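You operate a simulated robot arm through the tools that you are given. There is no shell and no other tool.

You are at the controls of a simulated two-armed robot. One attempt, no reset.

JOB
Find where the sensor picks up the orange reflector block and clamp the slide there.
Fine: free the clamp, seat the block in the slide's pocket, push the slide in till the display says FOUND and stop within a centimetre; leave the tester on.

The check looks at the end state, three seconds after you hand in, the way a careful person would. Anything else that was tipped, shoved, dropped, spilled or broken makes it a failure.

ROBOT AND FRAMES
Two 7-joint arms with two-finger parallel grippers on one trunk that stands fixed in place. Base frame: the origin is at the foot of the trunk, x ahead of it, y to its left, z up. Readings come in mm, degrees, newtons and seconds.
The left shoulder is at [50, 168, 1182], the right one opposite. With the tool pointing down near the work surface each hand reaches from about 220 to 660 mm from the base axis, measured 20 degrees to its own side. Payload 1.57 kg a hand.
Tool frame (each hand has its own): the origin (TCP) lies between the finger pads and is the grasp point; the fingertips stand 30 mm ahead of it; z points along the fingers, y is the line along which they close. The gripper opens to 80 mm. The fingers are 17 mm wide and 12 mm thick; the gripper's body (40 by 82 mm) begins 80 mm behind the TCP.
Orientation is that of the tool frame in the base frame, as [roll, pitch, yaw] about the fixed x, y, z axes, in that order (R = Rz(yaw) Ry(pitch) Rx(roll)). With the fingers straight down and closing along the base's y, the tool's x points along the base's -x, its y along +y and its z along -z.

CONTROLS
- The arms move only by the tool drive_tool. It takes "left_commands", "right_commands" or both (then of equal length, played together; a hand with none holds still); each is a list of rows, each an object of numbers (a shift or turn left out is 0, a gripper value left out holds the last): "x", "y", "z": the shift along the base's x, y, z in mm; "rx", "ry", "rz": the turn, a rotation vector about the base's x, y, z in degrees; "gripper": the closure, from 0 (fully open) to 1 (shut). In form: [{"x": .., "y": .., "z": .., "rx": .., "ry": .., "rz": .., "gripper": ..}, ...]. A call has 1 to 20 rows; each row is the pose to reach, as a shift and turn from the pose commanded when the call began. A row lasts 0.2 s, in which the tool goes at most 50 mm and 8.6 degrees; a call with a longer step from one row to the next is refused whole, and so is a gripper value outside its range. A pose out of reach is approached as far as the arm can. The call stops where the force on the tool passes 40 N (or 10 N more than at its start, if that is more) or the arm is blocked; 0.2 s more then pass. Each finger travels about 45 mm/s and halts on what it meets, pressing with about 41 N; the grip force reading is that of the motor and also rises with nothing between the fingers. The clock runs only during rows and for 0.2 s after the last one: add rows that repeat a pose to give the fingers time. The reply holds the time, the measured pose of the TCP, the force on the tool along the base axes, the opening and the grip force, in the units named above and with some noise, with the torque about the TCP (base axes, N m) and any sound that the robot's microphone picked up, and new pictures: "pictures" is both (left out), scene, wrist or none (wrist: the cameras of the hands that moved).
- Cameras (640 x 400 px; columns grow to the right, rows downward): "scene" is now at [116, 49.3, 1402.7]; the picture's right is [0.54, -0.84, 0.00], its down [-0.40, -0.26, -0.88] and it looks along [0.74, 0.47, -0.48] (base axes); focal length 298 px, centre (320, 200). "left" rides on the left gripper at [72, 7, -122] in its tool frame; the picture's right is [-0.09, 1.00, 0.00], its down [-0.84, -0.08, -0.54] and it looks along [-0.54, -0.05, 0.84] (tool axes); focal length 238 px, centre (320, 200). "right" rides on the right gripper at [72, -7, -122] in its tool frame; the picture's right is [0.09, 1.00, 0.00], its down [-0.84, 0.08, -0.54] and it looks along [-0.54, 0.05, 0.84] (tool axes); focal length 238 px, centre (320, 200). There is no depth. A picture from a camera that has moved, and an enlarged one, comes with that camera's place and axes in the base frame and with its lens.
- move_column(by): slides the trunk up (or, below 0, down) by that many mm; the arms and the scene camera ride with it, the base frame stays. It gives what a move gives, with no picture.
- aim_head(pan, tilt): turns the head with the scene camera to pan (to the left, within 80 degrees either way) and tilt (down, from -29 to 69), counted from straight ahead of the robot. It gives what a move gives, and a new picture of the scene camera.
- close_up(camera, box): a new picture of the part [left, top, right, bottom] of that camera's present view, enlarged. No time passes.
- sign_off(): hands the job in; it is judged then, once.

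Nothing tells you positions but the pictures and the camera data. Unless the task says otherwise, let go and move clear before handing in.

The tools are called after "Call:" as name(argument=value, ...) on one line, values as JSON. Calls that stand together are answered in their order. drive_tool: Moves the arms, as the interface text tells. Its arguments: {"type":"object","properties":{"left_commands":{"type":"array","items":{"type":"object","properties":{"x":{"type":"number"},"y":{"type":"number"},"z":{"type":"number"},"rx":{"type":"number"},"ry":{"type":"number"},"rz":{"type":"number"},"gripper":{"type":"number"}}}},"right_commands":{"type":"array","items":{"type":"object","properties":{"x":{"type":"number"},"y":{"type":"number"},"z":{"type":"number"},"rx":{"type":"number"},"ry":{"type":"number"},"rz":{"type":"number"},"gripper":{"type":"number"}}}},"pictures":{"type":"string","enum":["both","scene","wrist","none"]}},"required":[]} The other tools are called the same way: move_column (by) moves the trunk up or down; aim_head (pan, tilt) turns the head that bears the scene camera; close_up (camera, box) takes an enlarged picture of a part of a camera's view; sign_off () hands the job in.

At the start:

```text
time_s: 0.0
left_position: [328.3, 422.7, 1262.0]
left_ee_rot: [180.0, 0.1, -179.9]
left_wrist_force: [0.4, 0.3, -0.5]
left_wrist_torque: [0.01, 0.0, 0.03]
left_width: 80.1
left_grip_force: 0.0
right_position: [341.6, 61.6, 1190.4]
right_ee_rot: [179.9, 0.0, -180.0]
right_wrist_force: [-0.5, -0.3, 1.4]
right_wrist_torque: [0.0, 0.01, 0.0]
right_width: 80.2
right_grip_force: 0.1
trunk travel left (down, up): [-350.0, 93.0]
head pan, tilt (commanded): [32.4, 28.6]
```

scene: 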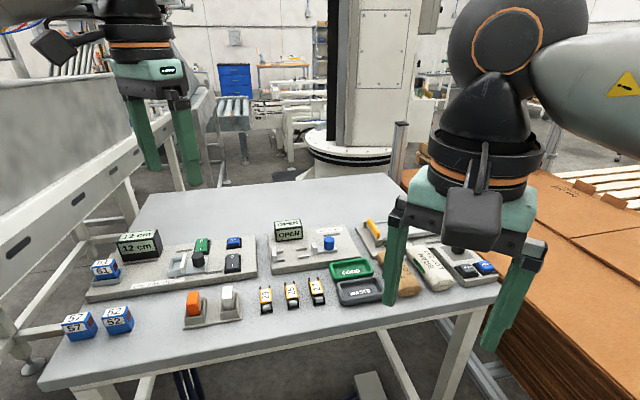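
right: 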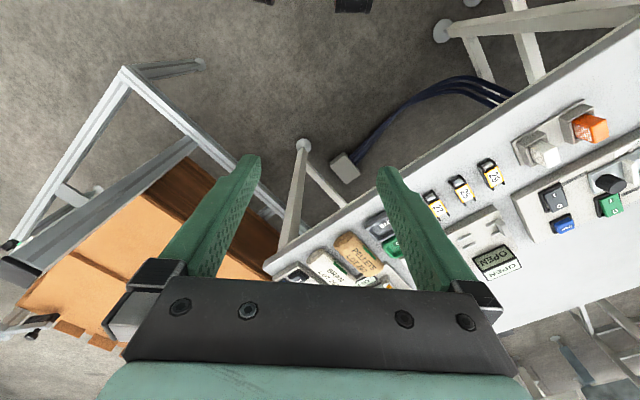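
left: 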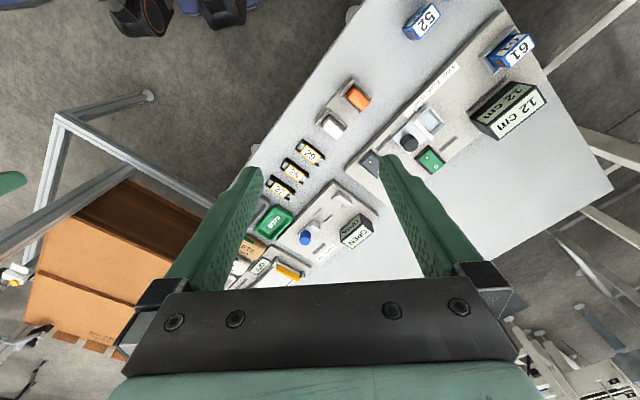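

The table carries several rigs; the one at left with the "12 cm" display seems to be the sensor tester, with the orange and white blocks in a holder in front. I'll take close looks first.

Call:
close_up(camera="scene", box=[70, 210, 270, 335])

Call:
close_up(camera="left", box=[300, 0, 560, 200])

Call:
close_up(camera="scene", box=[250, 200, 510, 330])

```text
3.20 times, centred on (170, 272) of scene
camera zoom: at [116.0, 49.3, 1402.7], right [0.54, -0.84, 0.0], down [-0.4, -0.26, -0.88], along [0.74, 0.47, -0.48], focal length 954 px, centre (800, -32)
```

zoom: 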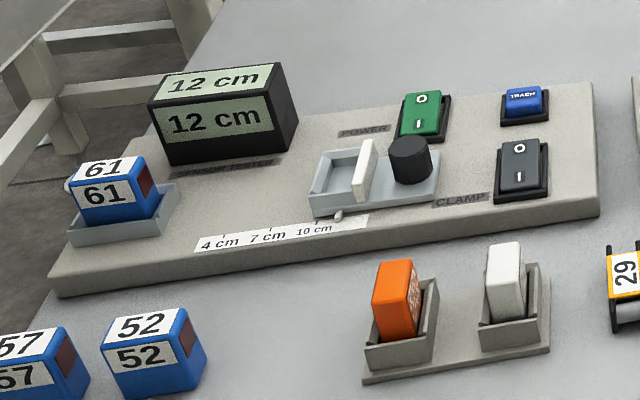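

```text
2.00 times, centred on (430, 100) of left
camera zoom: at [256.2, 429.3, 1383.8], right [0.09, 1.0, 0.0], down [0.84, -0.08, 0.54], along [0.54, -0.05, -0.84], focal length 477 px, centre (100, 400)
```

zoom: 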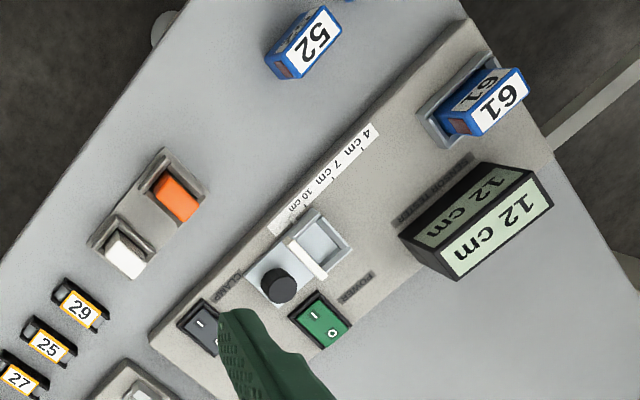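

```text
2.46 times, centred on (380, 265) of scene
camera zoom: at [116.0, 49.3, 1402.7], right [0.54, -0.84, 0.0], down [-0.4, -0.26, -0.88], along [0.74, 0.47, -0.48], focal length 734 px, centre (172, 40)
```

zoom: 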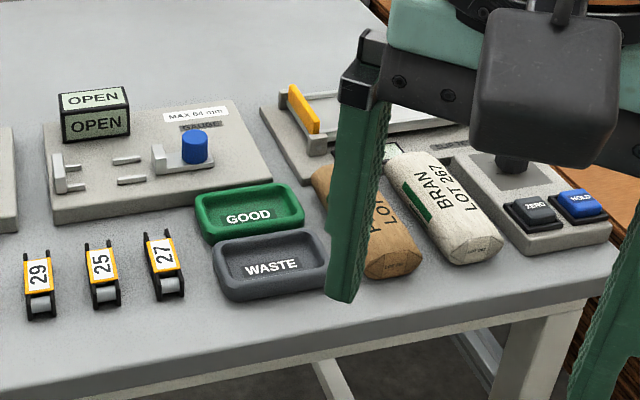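

The tester shows "12 cm" (on), sensor 61 is fitted, the slide with its pocket and dark knob sits at about 12 cm. I'll zoom more closely on the slide, the switches and the orange block.

Call:
close_up(camera="scene", box=[155, 235, 219, 275])

Call:
close_up(camera="scene", box=[190, 232, 254, 272])

Call:
close_up(camera="scene", box=[178, 282, 250, 332])

Call:
close_up(camera="left", box=[370, 90, 466, 150])

Call:
close_up(camera="scene", box=[80, 220, 176, 280])

Call:
close_up(camera="left", box=[310, 70, 406, 130])

```text
10.00 times, centred on (187, 255) of scene
camera zoom: at [116.0, 49.3, 1402.7], right [0.54, -0.84, 0.0], down [-0.4, -0.26, -0.88], along [0.74, 0.47, -0.48], focal length 2982 px, centre (1650, -350)
```

zoom: 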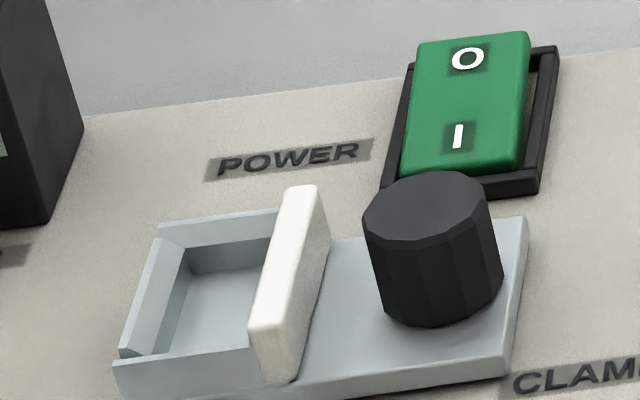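

```text
10.00 times, centred on (222, 252) of scene
camera zoom: at [116.0, 49.3, 1402.7], right [0.54, -0.84, 0.0], down [-0.4, -0.26, -0.88], along [0.74, 0.47, -0.48], focal length 2982 px, centre (1300, -320)
```

zoom: 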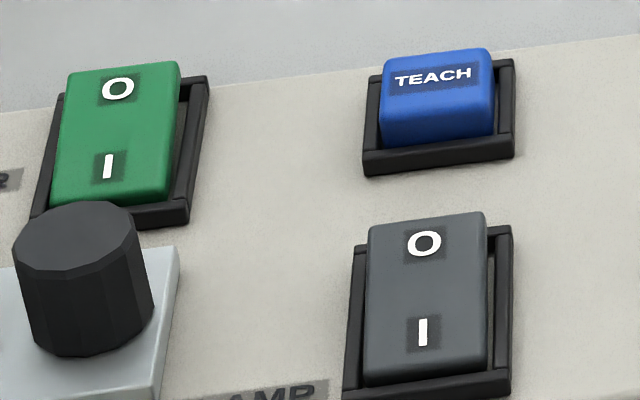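

```text
8.00 times, centred on (214, 307) of scene
camera zoom: at [116.0, 49.3, 1402.7], right [0.54, -0.84, 0.0], down [-0.4, -0.26, -0.88], along [0.74, 0.47, -0.48], focal length 2385 px, centre (1168, -656)
```

zoom: 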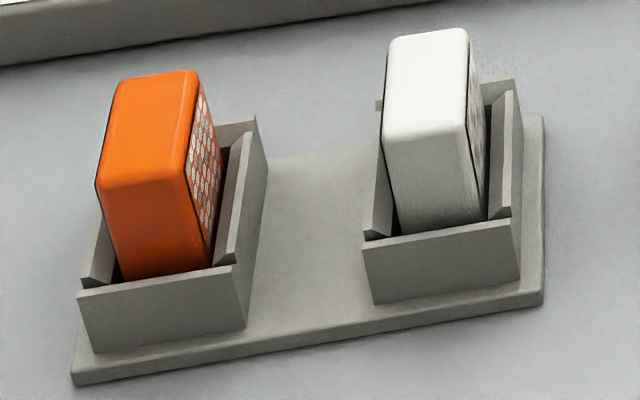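

```text
6.67 times, centred on (418, 120) of left
camera zoom: at [256.2, 429.3, 1383.8], right [0.09, 1.0, 0.0], down [0.84, -0.08, 0.54], along [0.54, -0.05, -0.84], focal length 1589 px, centre (-333, 733)
```

zoom: 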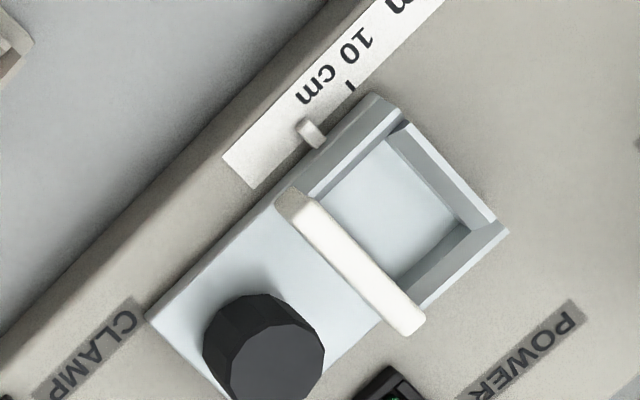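

```text
6.67 times, centred on (128, 250) of scene
camera zoom: at [116.0, 49.3, 1402.7], right [0.54, -0.84, 0.0], down [-0.4, -0.26, -0.88], along [0.74, 0.47, -0.48], focal length 1988 px, centre (1600, -133)
```

zoom: 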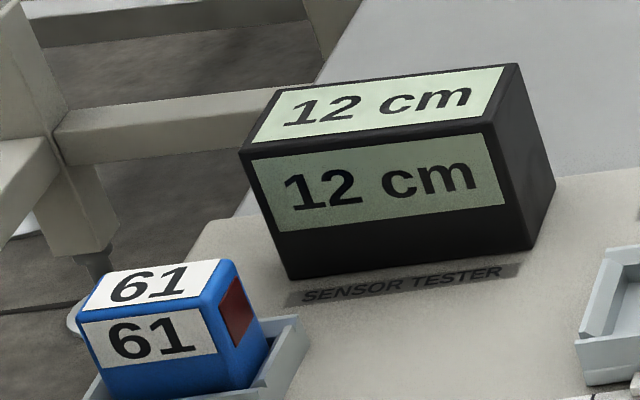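

```text
6.67 times, centred on (358, 100) of left
camera zoom: at [256.2, 429.3, 1383.8], right [0.09, 1.0, 0.0], down [0.84, -0.08, 0.54], along [0.54, -0.05, -0.84], focal length 1589 px, centre (67, 867)
```

zoom: 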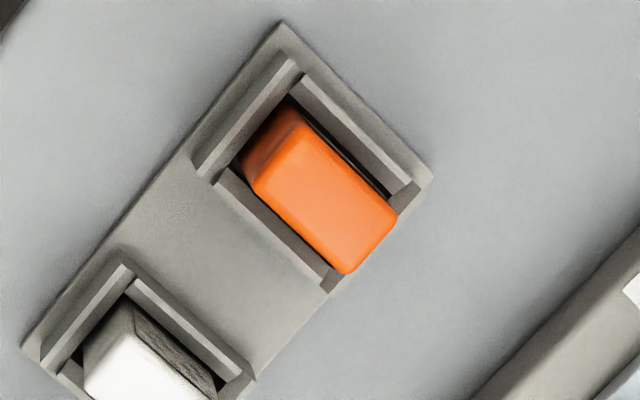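

The block's dotted reflector face appears to point right (away from the sensor), so I need to see its other side. I take the table at z≈900, the orange block at about (339, 489), and the slide knob at about (425, 585). I'll bring the left hand's camera round to look from the sensor's side, staying high.

Call:
drive_tool(left_commands=[{"x": -10, "y": 22, "z": -29, "rz": -8.1}, {"x": -20, "y": 44, "z": -58, "rz": -16.2}, {"x": -30, "y": 66, "z": -87, "rz": -24.4}, {"x": -40, "y": 88, "z": -116, "rz": -32.6}, {"x": -50, "y": 110, "z": -145, "rz": -40.8}, {"x": -58, "y": 130, "z": -172, "rz": -49}], pictures="both")

```text
time_s: 1.4
left_position: [270.6, 554.5, 1091.1]
left_ee_rot: [-179.9, 0.1, 131.0]
left_wrist_force: [0.0, -0.2, 0.3]
left_wrist_torque: [-0.02, -0.01, -0.01]
left_width: 80.1
left_grip_force: 0.0
right_position: [340.6, 59.9, 1189.9]
right_ee_rot: [179.8, 0.0, -180.0]
right_wrist_force: [-0.4, -0.8, 0.0]
right_wrist_torque: [-0.02, 0.0, 0.02]
right_width: 80.0
right_grip_force: 0.0
trunk travel left (down, up): [-350.0, 93.0]
head pan, tilt (commanded): [32.4, 28.6]
camera scene: at [115.9, 49.5, 1402.7], right [0.54, -0.84, 0.0], down [-0.4, -0.26, -0.88], along [0.74, 0.47, -0.48], focal length 298 px, centre (320, 200)
camera left: at [227.5, 612.1, 1213.7], right [0.81, 0.58, 0.0], down [0.49, -0.68, 0.54], along [0.32, -0.44, -0.84], focal length 238 px, centre (320, 200)
```

scene: 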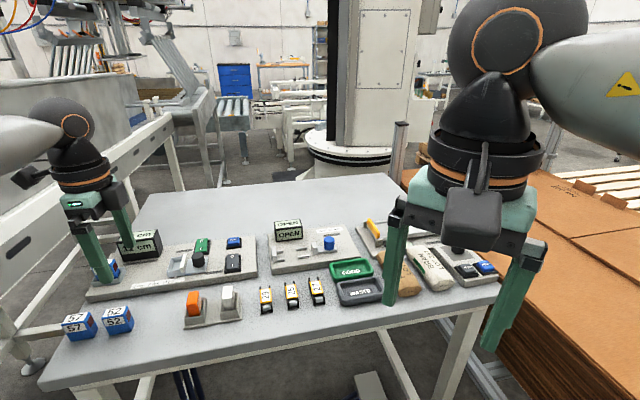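
left: 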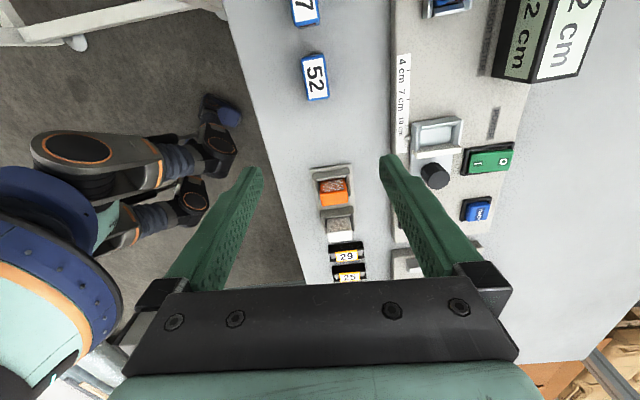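

Call:
close_up(camera="left", box=[290, 150, 386, 210])

Call:
close_up(camera="left", box=[388, 100, 532, 190])

Call:
close_up(camera="left", box=[280, 0, 472, 120])

```text
6.67 times, centred on (338, 180) of left
camera zoom: at [227.5, 612.1, 1213.7], right [0.81, 0.58, 0.0], down [0.49, -0.68, 0.54], along [0.32, -0.44, -0.84], focal length 1589 px, centre (200, 333)
```

zoom: 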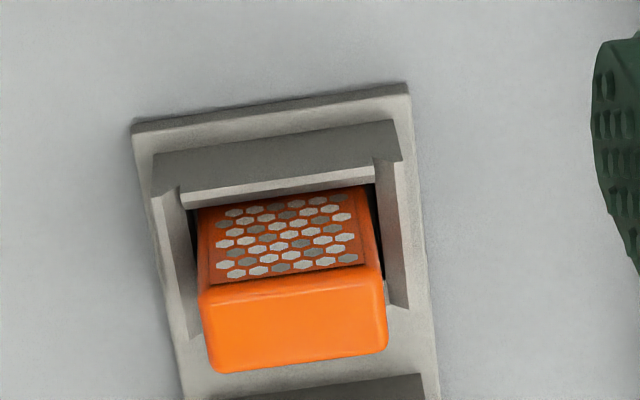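

```text
4.44 times, centred on (460, 145) of left
camera zoom: at [227.5, 612.1, 1213.7], right [0.81, 0.58, 0.0], down [0.49, -0.68, 0.54], along [0.32, -0.44, -0.84], focal length 1059 px, centre (-302, 444)
```

zoom: 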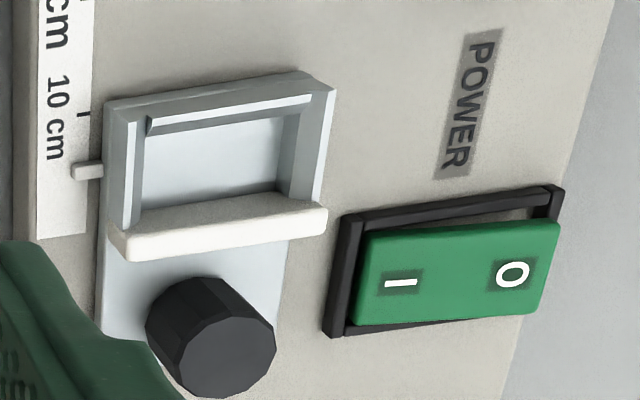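

```text
3.33 times, centred on (376, 60) of left
camera zoom: at [227.5, 612.1, 1213.7], right [0.81, 0.58, 0.0], down [0.49, -0.68, 0.54], along [0.32, -0.44, -0.84], focal length 794 px, centre (133, 667)
```

zoom: 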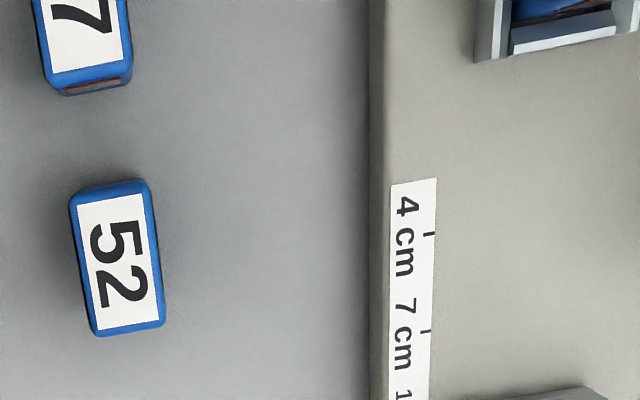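

The reflector pattern is on both broad faces, so the block need not be turned. The tester's axis runs at 135° (toward the sensor). Next I bring the left camera over the slide and switches to read the rocker states, staying above everything.

Call:
drive_tool(left_commands=[{"x": 30, "y": 9, "z": -13, "rz": 1}, {"x": 60, "y": 18, "z": -26, "rz": 2}, {"x": 90, "y": 27, "z": -39, "rz": 3}, {"x": 120, "y": 35.5, "z": -51, "rz": 4}, {"x": 120, "y": 35.5, "z": -51, "rz": 4}], pictures="both")

```text
time_s: 2.6
left_position: [389.9, 587.7, 1037.5]
left_ee_rot: [180.0, 0.1, 135.2]
left_wrist_force: [-0.7, -0.2, 0.3]
left_wrist_torque: [-0.01, -0.02, -0.05]
left_width: 79.9
left_grip_force: 0.0
right_position: [342.0, 60.3, 1190.3]
right_ee_rot: [179.9, 0.0, 180.0]
right_wrist_force: [-0.2, 0.5, 0.0]
right_wrist_torque: [0.0, -0.01, 0.01]
right_width: 79.8
right_grip_force: 0.1
trunk travel left (down, up): [-350.0, 93.0]
head pan, tilt (commanded): [32.4, 28.6]
camera scene: at [115.8, 49.3, 1402.7], right [0.54, -0.84, 0.0], down [-0.4, -0.26, -0.88], along [0.74, 0.47, -0.48], focal length 298 px, centre (320, 200)
camera left: at [343.2, 643.9, 1161.4], right [0.77, 0.64, 0.0], down [0.54, -0.64, 0.54], along [0.35, -0.42, -0.84], focal length 238 px, centre (320, 200)
```

scene: 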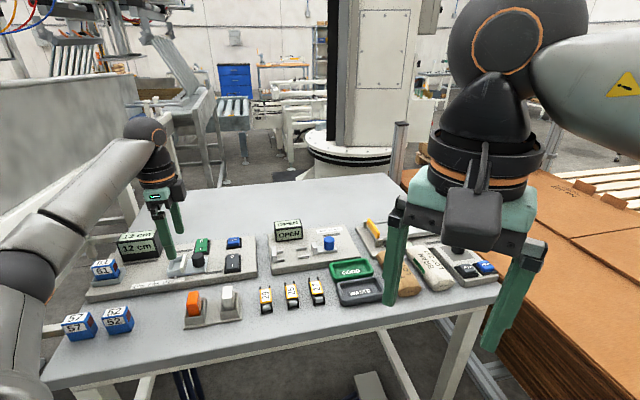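
left: 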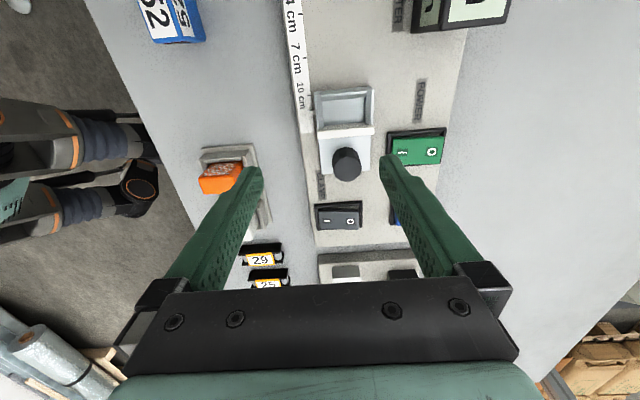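

Call:
close_up(camera="left", box=[296, 185, 376, 235])

Call:
close_up(camera="left", box=[296, 75, 392, 135])

Call:
close_up(camera="left", box=[376, 120, 456, 170])

Call:
close_up(camera="left", box=[290, 110, 418, 190])

```text
8.00 times, centred on (336, 210) of left
camera zoom: at [343.2, 643.9, 1161.4], right [0.77, 0.64, 0.0], down [0.54, -0.64, 0.54], along [0.35, -0.42, -0.84], focal length 1907 px, centre (192, 120)
```

zoom: 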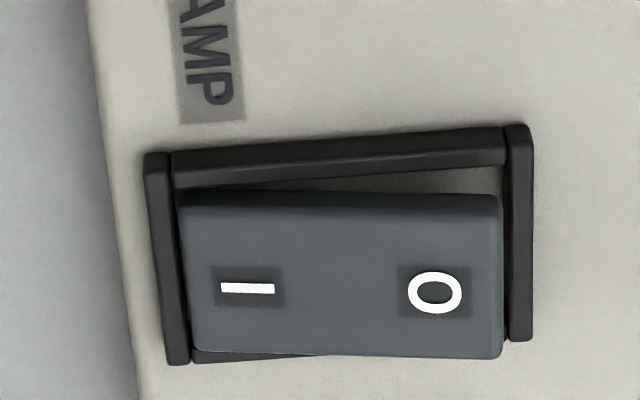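

```text
6.67 times, centred on (344, 105) of left
camera zoom: at [343.2, 643.9, 1161.4], right [0.77, 0.64, 0.0], down [0.54, -0.64, 0.54], along [0.35, -0.42, -0.84], focal length 1589 px, centre (160, 833)
```

zoom: 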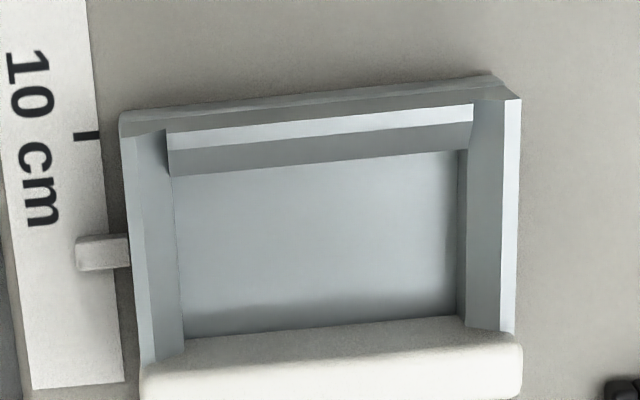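

```text
8.00 times, centred on (416, 145) of left
camera zoom: at [343.2, 643.9, 1161.4], right [0.77, 0.64, 0.0], down [0.54, -0.64, 0.54], along [0.35, -0.42, -0.84], focal length 1907 px, centre (-448, 640)
```

zoom: 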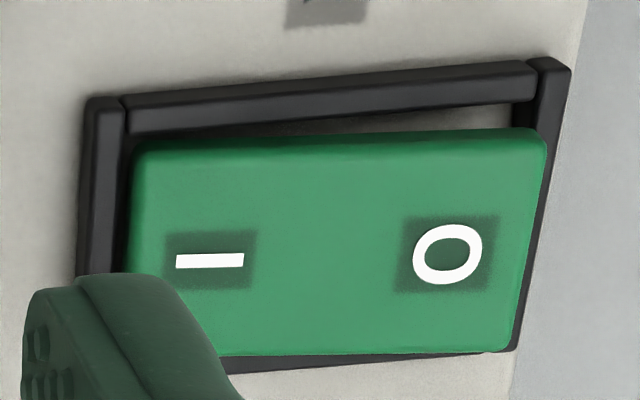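

```text
5.00 times, centred on (354, 150) of left
camera zoom: at [343.2, 643.9, 1161.4], right [0.77, 0.64, 0.0], down [0.54, -0.64, 0.54], along [0.35, -0.42, -0.84], focal length 1192 px, centre (150, 450)
```

zoom: 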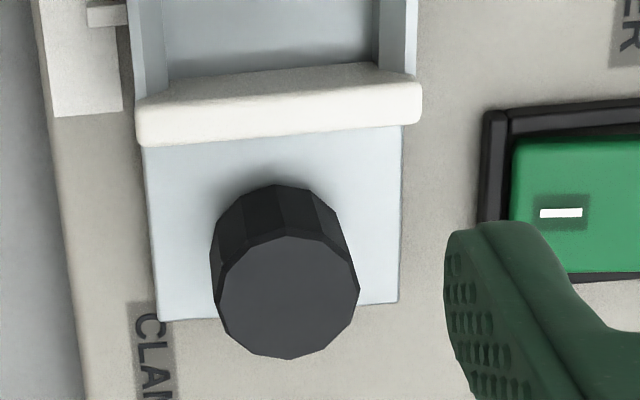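

Both rockers have their I end down, so the clamp is on (I) and I must press its O end, which I place at about (484, 534, 937). I'll half-close the gripper and bring its far finger above the O end, then look.

Call:
drive_tool(left_commands=[{"x": 25, "y": -24, "z": 0, "gripper": 0.5}, {"x": 50, "y": -48, "z": 0, "gripper": 0.5}, {"x": 75.7, "y": -71.8, "z": 0, "gripper": 0.5}, {"x": 75.7, "y": -71.8, "z": -26, "gripper": 0.5}, {"x": 75.7, "y": -71.8, "z": -50, "gripper": 0.5}, {"x": 75.7, "y": -71.8, "z": -50, "gripper": 0.5}], pictures="both")

```text
time_s: 4.0
left_position: [467.3, 519.8, 987.0]
left_ee_rot: [180.0, 0.2, 135.0]
left_wrist_force: [-0.1, -0.7, -0.6]
left_wrist_torque: [0.0, -0.01, 0.0]
left_width: 40.0
left_grip_force: 0.1
right_position: [340.8, 61.3, 1190.1]
right_ee_rot: [179.9, 0.0, -180.0]
right_wrist_force: [0.3, 0.6, 0.1]
right_wrist_torque: [0.02, 0.03, -0.02]
right_width: 80.0
right_grip_force: 0.2
trunk travel left (down, up): [-350.0, 93.0]
head pan, tilt (commanded): [32.4, 28.6]
camera scene: at [116.0, 49.2, 1402.7], right [0.54, -0.84, 0.0], down [-0.4, -0.26, -0.88], along [0.74, 0.47, -0.48], focal length 298 px, centre (320, 200)
camera left: at [420.5, 573.6, 1109.3], right [0.77, 0.64, 0.0], down [0.54, -0.65, 0.54], along [0.35, -0.42, -0.84], focal length 238 px, centre (320, 200)
```

scene: 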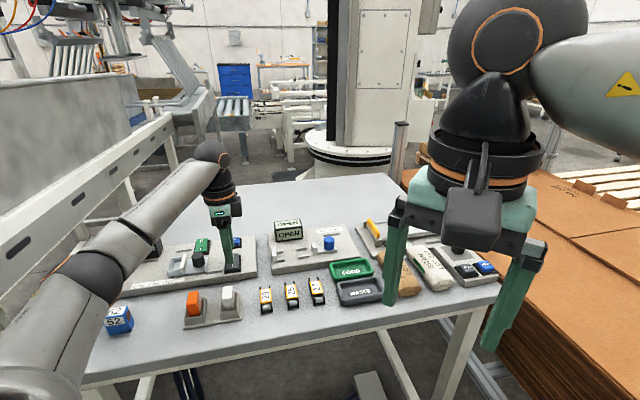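
left: 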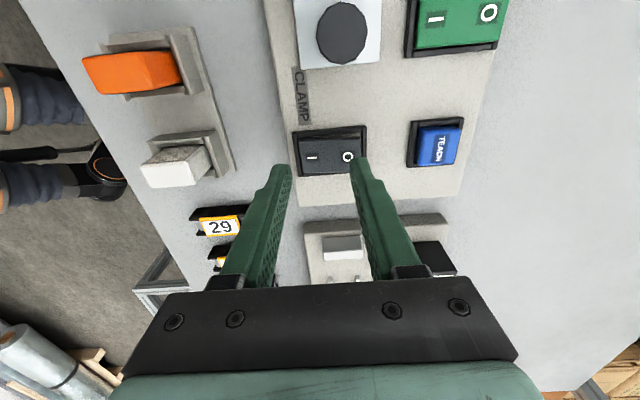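

Call:
close_up(camera="left", box=[272, 110, 400, 190])

Call:
close_up(camera="scene", box=[200, 225, 264, 265])

```text
5.00 times, centred on (336, 150) of left
camera zoom: at [420.5, 573.6, 1109.3], right [0.77, 0.64, 0.0], down [0.54, -0.65, 0.54], along [0.35, -0.42, -0.84], focal length 1192 px, centre (240, 450)
```

zoom: 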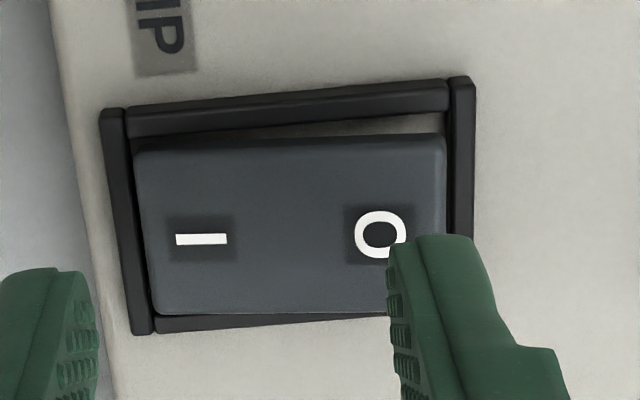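

```text
10.00 times, centred on (232, 245) of scene
camera zoom: at [116.0, 49.2, 1402.7], right [0.54, -0.84, 0.0], down [-0.4, -0.26, -0.88], along [0.74, 0.47, -0.48], focal length 2982 px, centre (1200, -250)
```

zoom: 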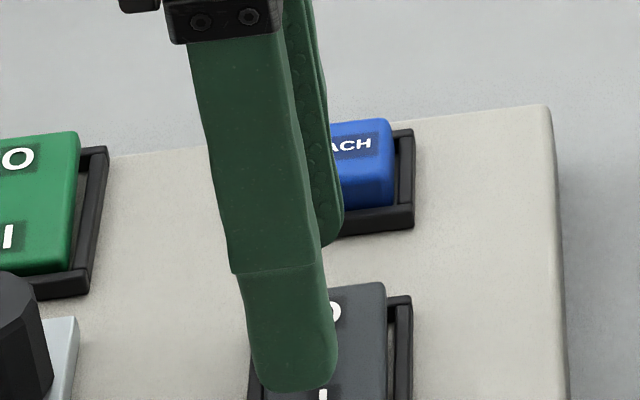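

The far finger's tip sits just over the O end, about 20 mm above it; I'll shift 3 mm toward me so it stays clear of the rim and press down slowly.

Call:
drive_tool(left_commands=[{"x": -2, "y": -2.5, "z": -8}, {"x": -2, "y": -2.5, "z": -15}, {"x": -2, "y": -2.5, "z": -18}, {"x": -2, "y": -2.5, "z": -20}, {"x": -2, "y": -2.5, "z": -22}, {"x": -2, "y": -2.5, "z": -24}, {"x": -2, "y": -2.5, "z": -26}, {"x": -2, "y": -2.5, "z": -27}], pictures="both")

```text
time_s: 5.8
left_position: [464.3, 514.9, 963.2]
left_ee_rot: [179.7, 0.1, 135.2]
left_wrist_force: [0.5, -0.1, 13.5]
left_wrist_torque: [0.25, -0.11, -0.01]
left_width: 40.1
left_grip_force: 0.1
right_position: [342.1, 59.9, 1190.0]
right_ee_rot: [179.9, 0.1, 180.0]
right_wrist_force: [0.2, 0.0, 0.4]
right_wrist_torque: [0.02, 0.01, 0.04]
right_width: 80.0
right_grip_force: 0.1
trunk travel left (down, up): [-350.0, 93.0]
head pan, tilt (commanded): [32.4, 28.6]
camera scene: at [114.9, 48.0, 1403.1], right [0.54, -0.84, 0.0], down [-0.4, -0.26, -0.88], along [0.74, 0.47, -0.48], focal length 298 px, centre (320, 200)
camera left: at [417.0, 569.4, 1086.3], right [0.77, 0.64, 0.01], down [0.54, -0.65, 0.54], along [0.35, -0.42, -0.84], focal length 238 px, centre (320, 200)
```

scene: 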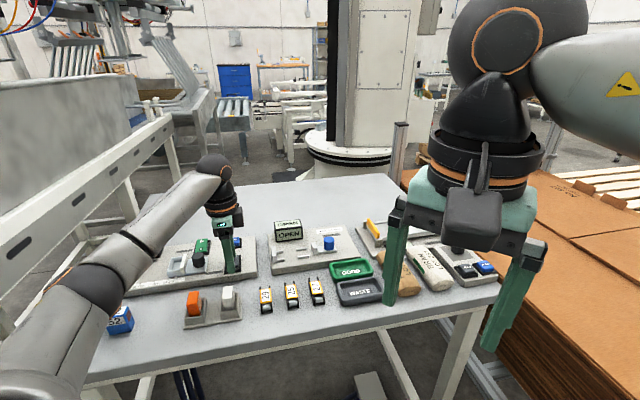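
left: 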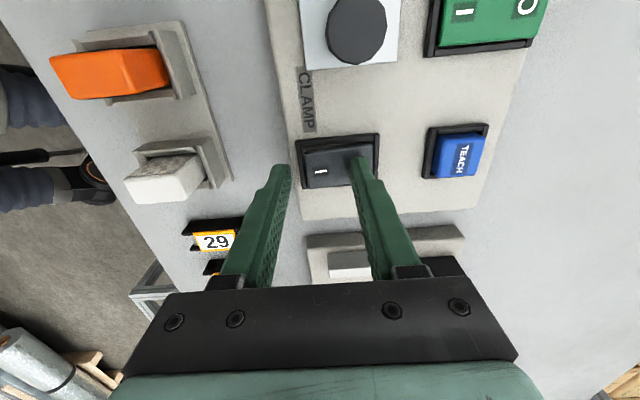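

Call:
close_up(camera="left", box=[272, 120, 400, 200])

Call:
drive_tool(left_commands=[{"z": -1}, {"z": -2}, {"z": -3}, {"z": -4}], pictures="wrist")

Call:
close_up(camera="left", box=[272, 120, 400, 200])

```text
5.00 times, centred on (336, 160) of left
camera zoom: at [417.0, 569.4, 1086.3], right [0.77, 0.64, 0.01], down [0.54, -0.65, 0.54], along [0.35, -0.42, -0.84], focal length 1192 px, centre (240, 400)
```

zoom: 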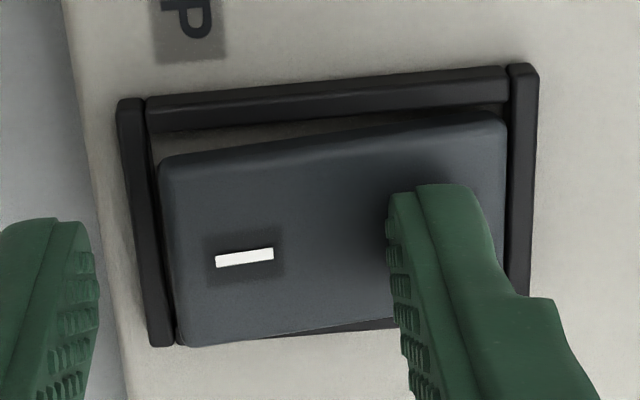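

```text
time_s: 6.8
left_position: [462.9, 513.1, 964.0]
left_ee_rot: [179.4, 0.4, 135.2]
left_wrist_force: [-0.5, 3.9, 37.7]
left_wrist_torque: [0.73, -0.47, -0.23]
left_width: 42.4
left_grip_force: 1.5
right_position: [339.0, 59.5, 1192.3]
right_ee_rot: [179.9, 0.3, -180.0]
right_wrist_force: [0.4, -1.1, -0.4]
right_wrist_torque: [0.04, 0.0, -0.01]
right_width: 79.7
right_grip_force: 0.1
trunk travel left (down, up): [-350.0, 93.0]
head pan, tilt (commanded): [32.4, 28.6]
camera left: at [415.0, 568.0, 1085.8], right [0.77, 0.64, 0.01], down [0.53, -0.65, 0.55], along [0.36, -0.41, -0.84], focal length 238 px, centre (320, 200)
```

left: 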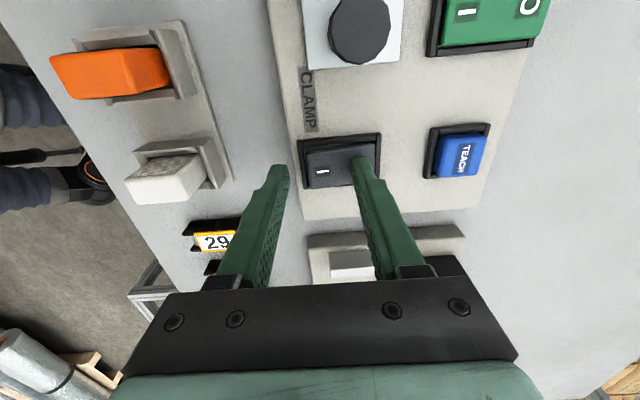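

```text
5.00 times, centred on (336, 160) of left
camera zoom: at [415.0, 568.0, 1085.8], right [0.77, 0.64, 0.01], down [0.53, -0.65, 0.55], along [0.36, -0.41, -0.84], focal length 1192 px, centre (240, 400)
```

zoom: 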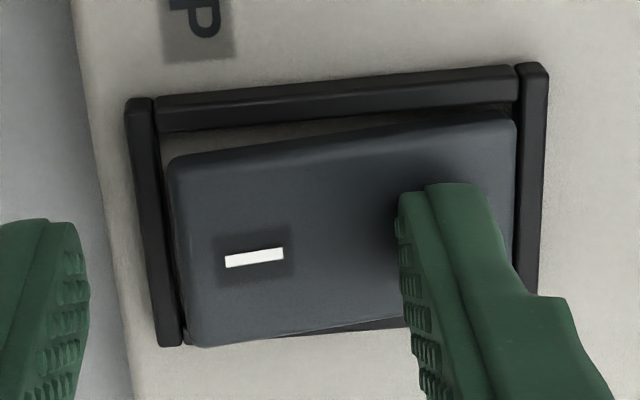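

The rocker has flipped: the I end is up and the O end is down, so the clamp should be free. I'll lift off and verify.

Call:
drive_tool(left_commands=[{"z": 6}, {"z": 30}, {"z": 60, "gripper": 0.2}, {"z": 80, "gripper": 0.0}], pictures="both")

Call:
close_up(camera="left", box=[280, 110, 400, 185])

Call:
close_up(camera="scene", box=[80, 210, 272, 330])

```text
time_s: 7.8
left_position: [463.7, 512.7, 1037.2]
left_ee_rot: [-179.8, 0.2, 135.1]
left_wrist_force: [-0.4, 0.1, 1.1]
left_wrist_torque: [-0.03, -0.04, 0.02]
left_width: 80.1
left_grip_force: 0.1
right_position: [342.7, 59.7, 1189.9]
right_ee_rot: [179.9, 0.0, -180.0]
right_wrist_force: [-0.1, 0.1, 0.1]
right_wrist_torque: [0.03, -0.01, 0.02]
right_width: 79.8
right_grip_force: 0.1
trunk travel left (down, up): [-350.0, 93.0]
head pan, tilt (commanded): [32.4, 28.6]
camera scene: at [115.7, 49.0, 1402.7], right [0.54, -0.84, 0.0], down [-0.4, -0.26, -0.88], along [0.74, 0.47, -0.48], focal length 298 px, centre (320, 200)
camera left: at [417.8, 568.7, 1159.2], right [0.77, 0.64, 0.0], down [0.54, -0.64, 0.54], along [0.35, -0.42, -0.84], focal length 238 px, centre (320, 200)
```

scene: 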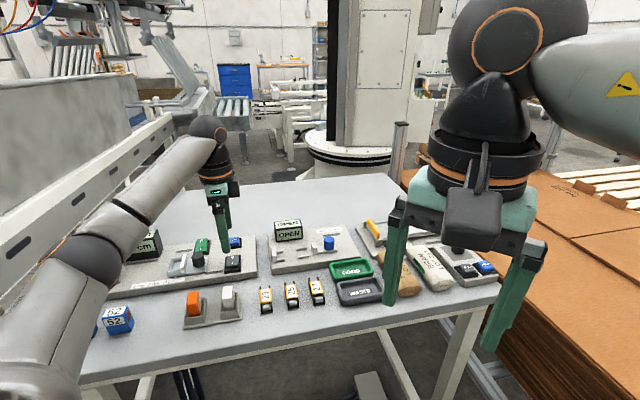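
left: 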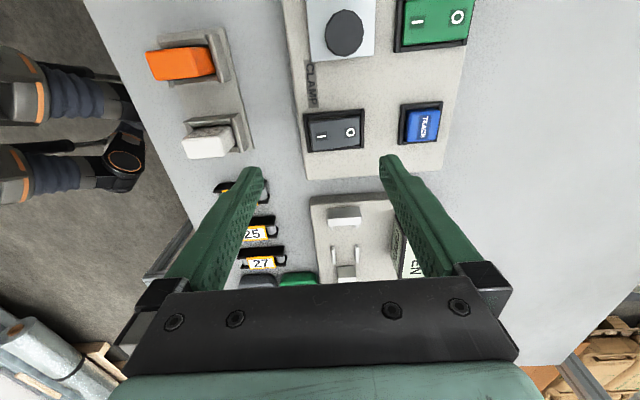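

```text
5.33 times, centred on (340, 148) of left
camera zoom: at [417.8, 568.7, 1159.2], right [0.77, 0.64, 0.0], down [0.54, -0.64, 0.54], along [0.35, -0.42, -0.84], focal length 1271 px, centre (213, 480)
```

zoom: 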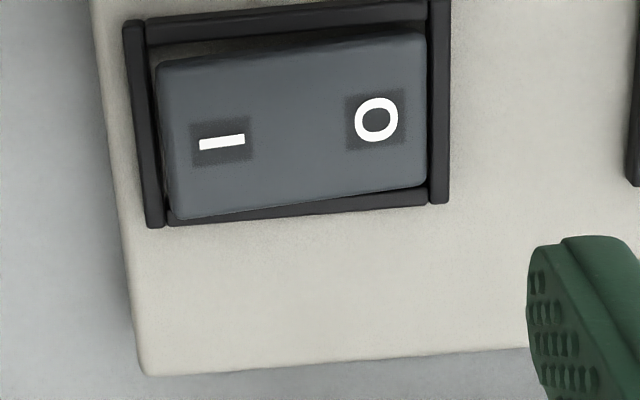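

```text
3.33 times, centred on (176, 270) of scene
camera zoom: at [115.7, 49.0, 1402.7], right [0.54, -0.84, 0.0], down [-0.4, -0.26, -0.88], along [0.74, 0.47, -0.48], focal length 994 px, centre (800, -33)
```

zoom: 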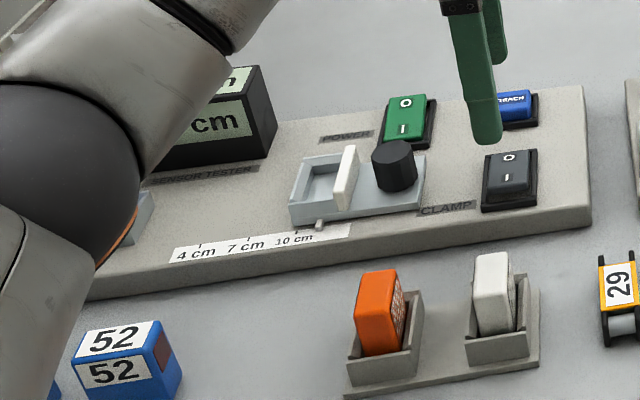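

The clamp now reads O (free). Next I take the orange block: centre about (340, 489), top at z≈950. I'll move above it with open fingers, across its long side.

Call:
drive_tool(left_commands=[{"x": -41, "y": -8.5, "gripper": 0}, {"x": -82, "y": -17, "gripper": 0}, {"x": -124, "y": -25.4, "gripper": 0}, {"x": -124, "y": -25.4, "z": -25, "gripper": 0}, {"x": -124, "y": -25.4, "z": -40, "gripper": 0}, {"x": -124, "y": -25.4, "z": -40, "gripper": 0}], pictures="both")

Call:
close_up(camera="left", box=[224, 120, 416, 240])

Call:
close_up(camera="scene", box=[120, 230, 280, 330])

```text
time_s: 9.2
left_position: [340.2, 487.4, 997.5]
left_ee_rot: [180.0, 0.1, 135.1]
left_wrist_force: [0.5, 0.3, -0.5]
left_wrist_torque: [0.01, 0.02, -0.01]
left_width: 80.3
left_grip_force: 0.1
right_position: [342.0, 60.9, 1189.4]
right_ee_rot: [179.9, 0.1, -180.0]
right_wrist_force: [0.4, -0.2, -0.1]
right_wrist_torque: [0.01, -0.02, 0.03]
right_width: 79.9
right_grip_force: 0.1
trunk travel left (down, up): [-350.0, 93.0]
head pan, tilt (commanded): [32.4, 28.6]
camera scene: at [116.0, 49.4, 1402.7], right [0.54, -0.84, 0.0], down [-0.4, -0.26, -0.88], along [0.74, 0.47, -0.48], focal length 298 px, centre (320, 200)
camera left: at [294.0, 542.8, 1120.2], right [0.77, 0.64, 0.0], down [0.54, -0.64, 0.54], along [0.35, -0.42, -0.84], focal length 238 px, centre (320, 200)
```

scene: 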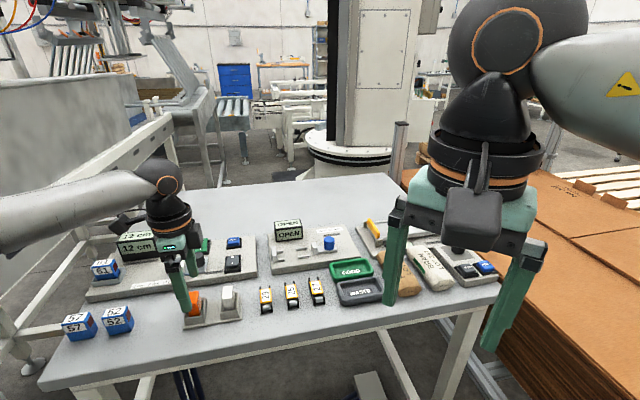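
left: 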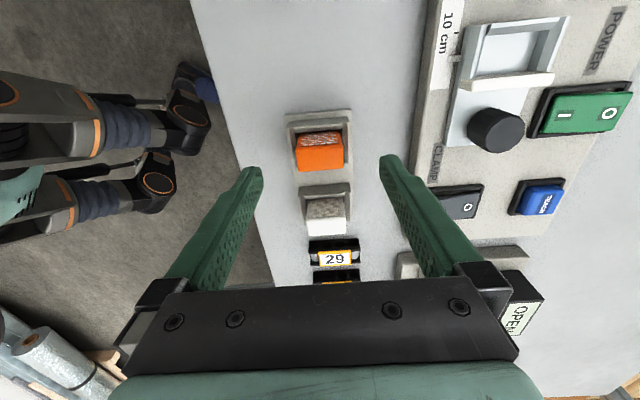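

```text
3.33 times, centred on (320, 180) of left
camera zoom: at [294.0, 542.8, 1120.2], right [0.77, 0.64, 0.0], down [0.54, -0.64, 0.54], along [0.35, -0.42, -0.84], focal length 794 px, centre (320, 267)
```

zoom: 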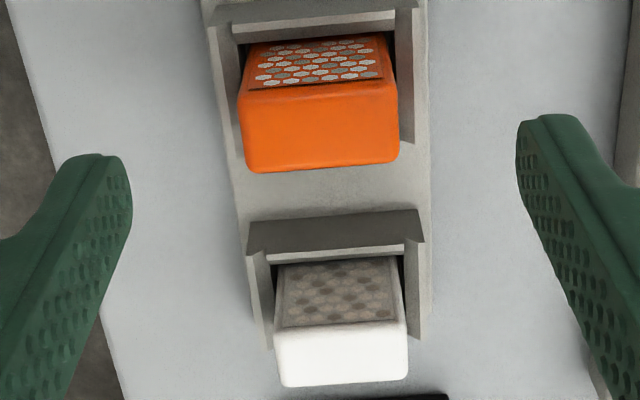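

```text
4.00 times, centred on (200, 280) of scene
camera zoom: at [116.0, 49.4, 1402.7], right [0.54, -0.84, 0.0], down [-0.4, -0.26, -0.88], along [0.74, 0.47, -0.48], focal length 1193 px, centre (800, -120)
```

zoom: 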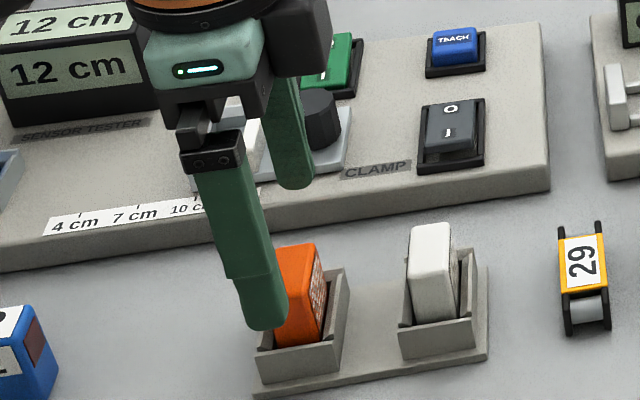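

The block top is centred between the open fingers within about 1.5 mm. I'll go down so the tips stop just above the tray walls, then close on it.

Call:
drive_tool(left_commands=[{"x": -0.7, "y": 1.4, "z": -15}, {"x": -0.7, "y": 1.4, "z": -27}, {"x": -0.7, "y": 1.4, "z": -35}, {"x": -0.7, "y": 1.4, "z": -39}, {"x": -0.7, "y": 1.4, "z": -39}], pictures="both")

Call:
close_up(camera="scene", box=[140, 250, 268, 330])

Call:
close_up(camera="left", box=[224, 100, 416, 220])

```text
time_s: 10.4
left_position: [338.3, 488.9, 958.5]
left_ee_rot: [-180.0, 0.1, 135.1]
left_wrist_force: [-0.7, -0.4, -0.7]
left_wrist_torque: [0.02, -0.03, 0.01]
left_width: 80.2
left_grip_force: 0.1
right_position: [342.5, 61.7, 1190.8]
right_ee_rot: [179.9, 0.0, 179.9]
right_wrist_force: [-0.2, 0.6, 1.1]
right_wrist_torque: [-0.04, 0.01, -0.04]
right_width: 80.1
right_grip_force: 0.0
trunk travel left (down, up): [-350.0, 93.0]
head pan, tilt (commanded): [32.4, 28.6]
camera scene: at [116.0, 49.3, 1402.7], right [0.54, -0.84, 0.0], down [-0.4, -0.26, -0.88], along [0.74, 0.47, -0.48], focal length 298 px, centre (320, 200)
camera left: at [293.0, 545.2, 1081.0], right [0.77, 0.64, 0.0], down [0.54, -0.64, 0.54], along [0.35, -0.42, -0.84], focal length 238 px, centre (320, 200)
```

scene: 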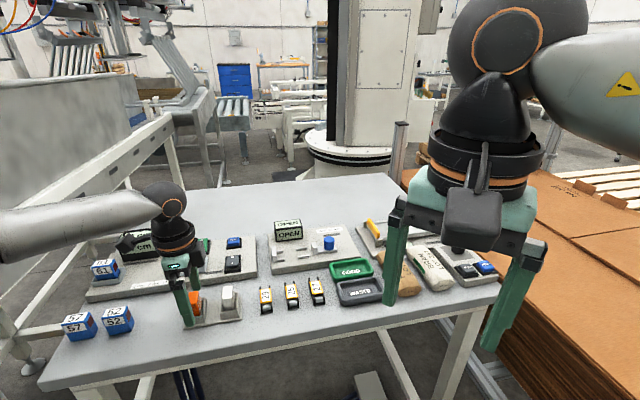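
left: 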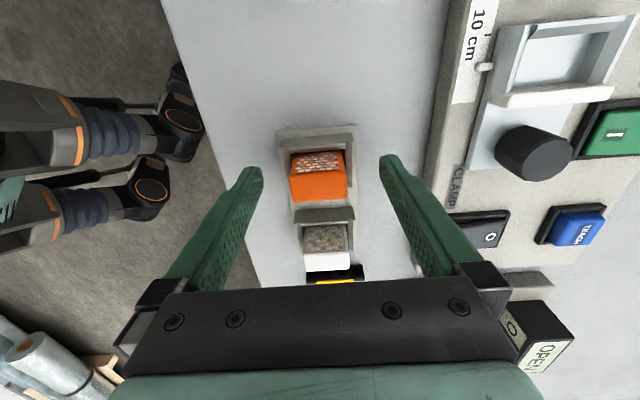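

```text
5.00 times, centred on (204, 290) of scene
camera zoom: at [116.0, 49.3, 1402.7], right [0.54, -0.84, 0.0], down [-0.4, -0.26, -0.88], along [0.74, 0.47, -0.48], focal length 1491 px, centre (900, -250)
```

zoom: 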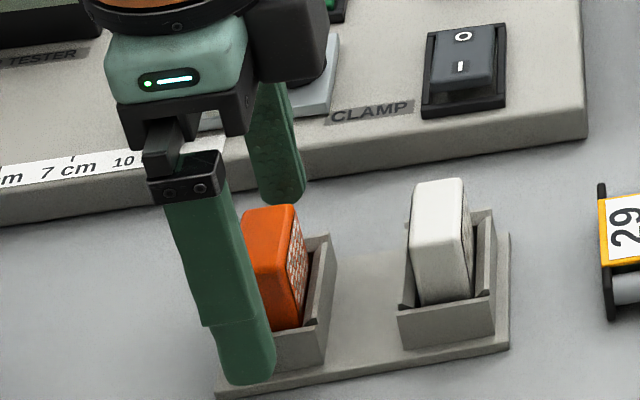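

```text
3.33 times, centred on (320, 160) of left
camera zoom: at [293.0, 545.2, 1081.0], right [0.77, 0.64, 0.0], down [0.54, -0.64, 0.54], along [0.35, -0.42, -0.84], focal length 794 px, centre (320, 333)
```

zoom: 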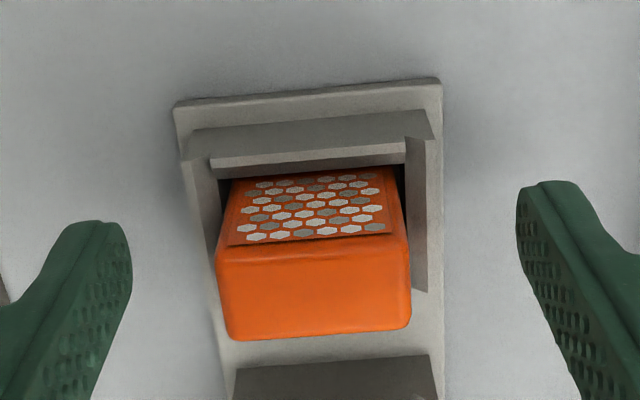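

Call:
drive_tool(left_commands=[{"gripper": 0.3}, {"gripper": 0.45}, {"gripper": 0.55}, {"gripper": 0.7}, {"gripper": 1.0}, {"gripper": 1.0}, {"gripper": 1.0}], pictures="both")

Call:
close_up(camera="left", box=[224, 100, 416, 220])

Call:
close_up(camera="scene", box=[140, 250, 268, 330])

```text
time_s: 12.0
left_position: [338.2, 489.7, 959.0]
left_ee_rot: [180.0, 0.1, 135.1]
left_wrist_force: [0.5, -0.1, 0.0]
left_wrist_torque: [-0.01, 0.0, 0.03]
left_width: 34.7
left_grip_force: 41.2
right_position: [342.4, 61.2, 1189.5]
right_ee_rot: [179.9, 0.0, 180.0]
right_wrist_force: [-0.4, 0.4, 0.2]
right_wrist_torque: [0.0, -0.01, 0.0]
right_width: 79.9
right_grip_force: 0.0
trunk travel left (down, up): [-350.0, 93.0]
head pan, tilt (commanded): [32.4, 28.6]
camera scene: at [116.0, 49.3, 1402.7], right [0.54, -0.84, 0.0], down [-0.4, -0.26, -0.88], along [0.74, 0.47, -0.48], focal length 298 px, centre (320, 200)
camera left: at [293.0, 545.3, 1081.2], right [0.77, 0.64, 0.0], down [0.54, -0.65, 0.54], along [0.35, -0.42, -0.84], focal length 238 px, centre (320, 200)
```

scene: 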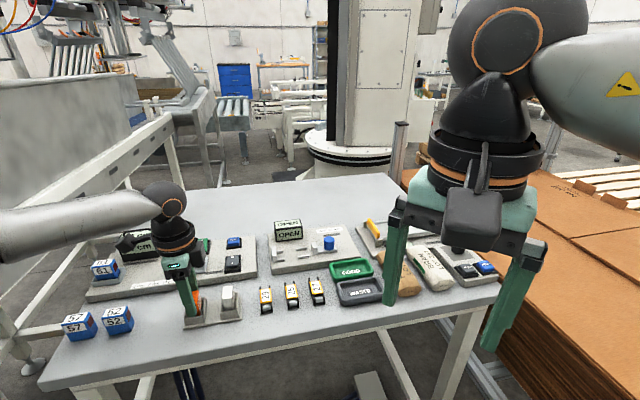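
left: 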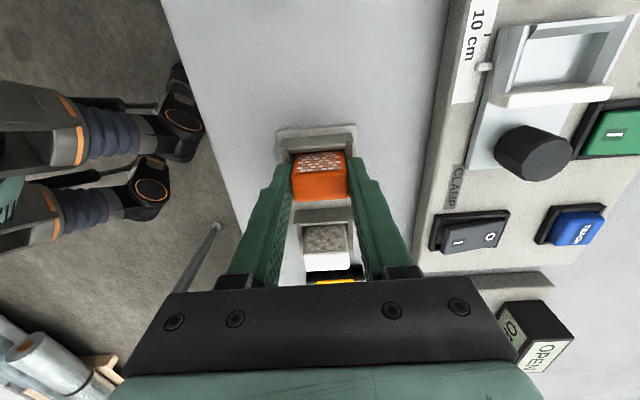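

```text
3.33 times, centred on (320, 160) of left
camera zoom: at [293.0, 545.3, 1081.2], right [0.77, 0.64, 0.0], down [0.54, -0.65, 0.54], along [0.35, -0.42, -0.84], focal length 794 px, centre (320, 333)
```

zoom: 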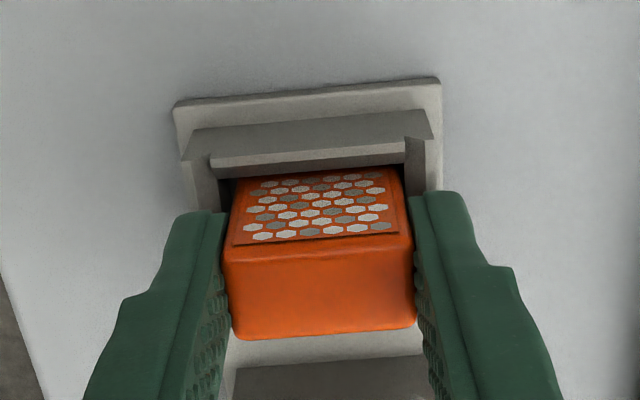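

```text
5.00 times, centred on (204, 290) of scene
camera zoom: at [116.0, 49.3, 1402.7], right [0.54, -0.84, 0.0], down [-0.4, -0.26, -0.88], along [0.74, 0.47, -0.48], focal length 1491 px, centre (900, -250)
```

zoom: 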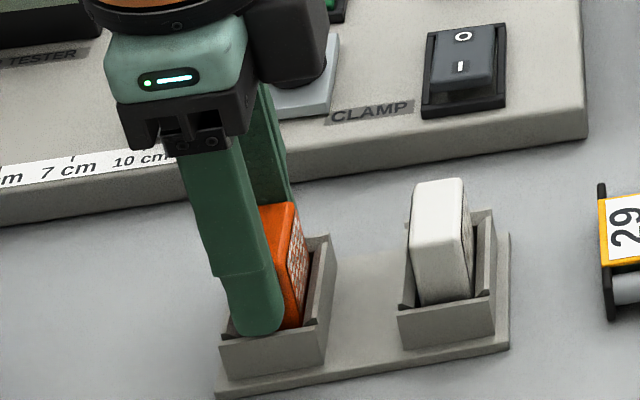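

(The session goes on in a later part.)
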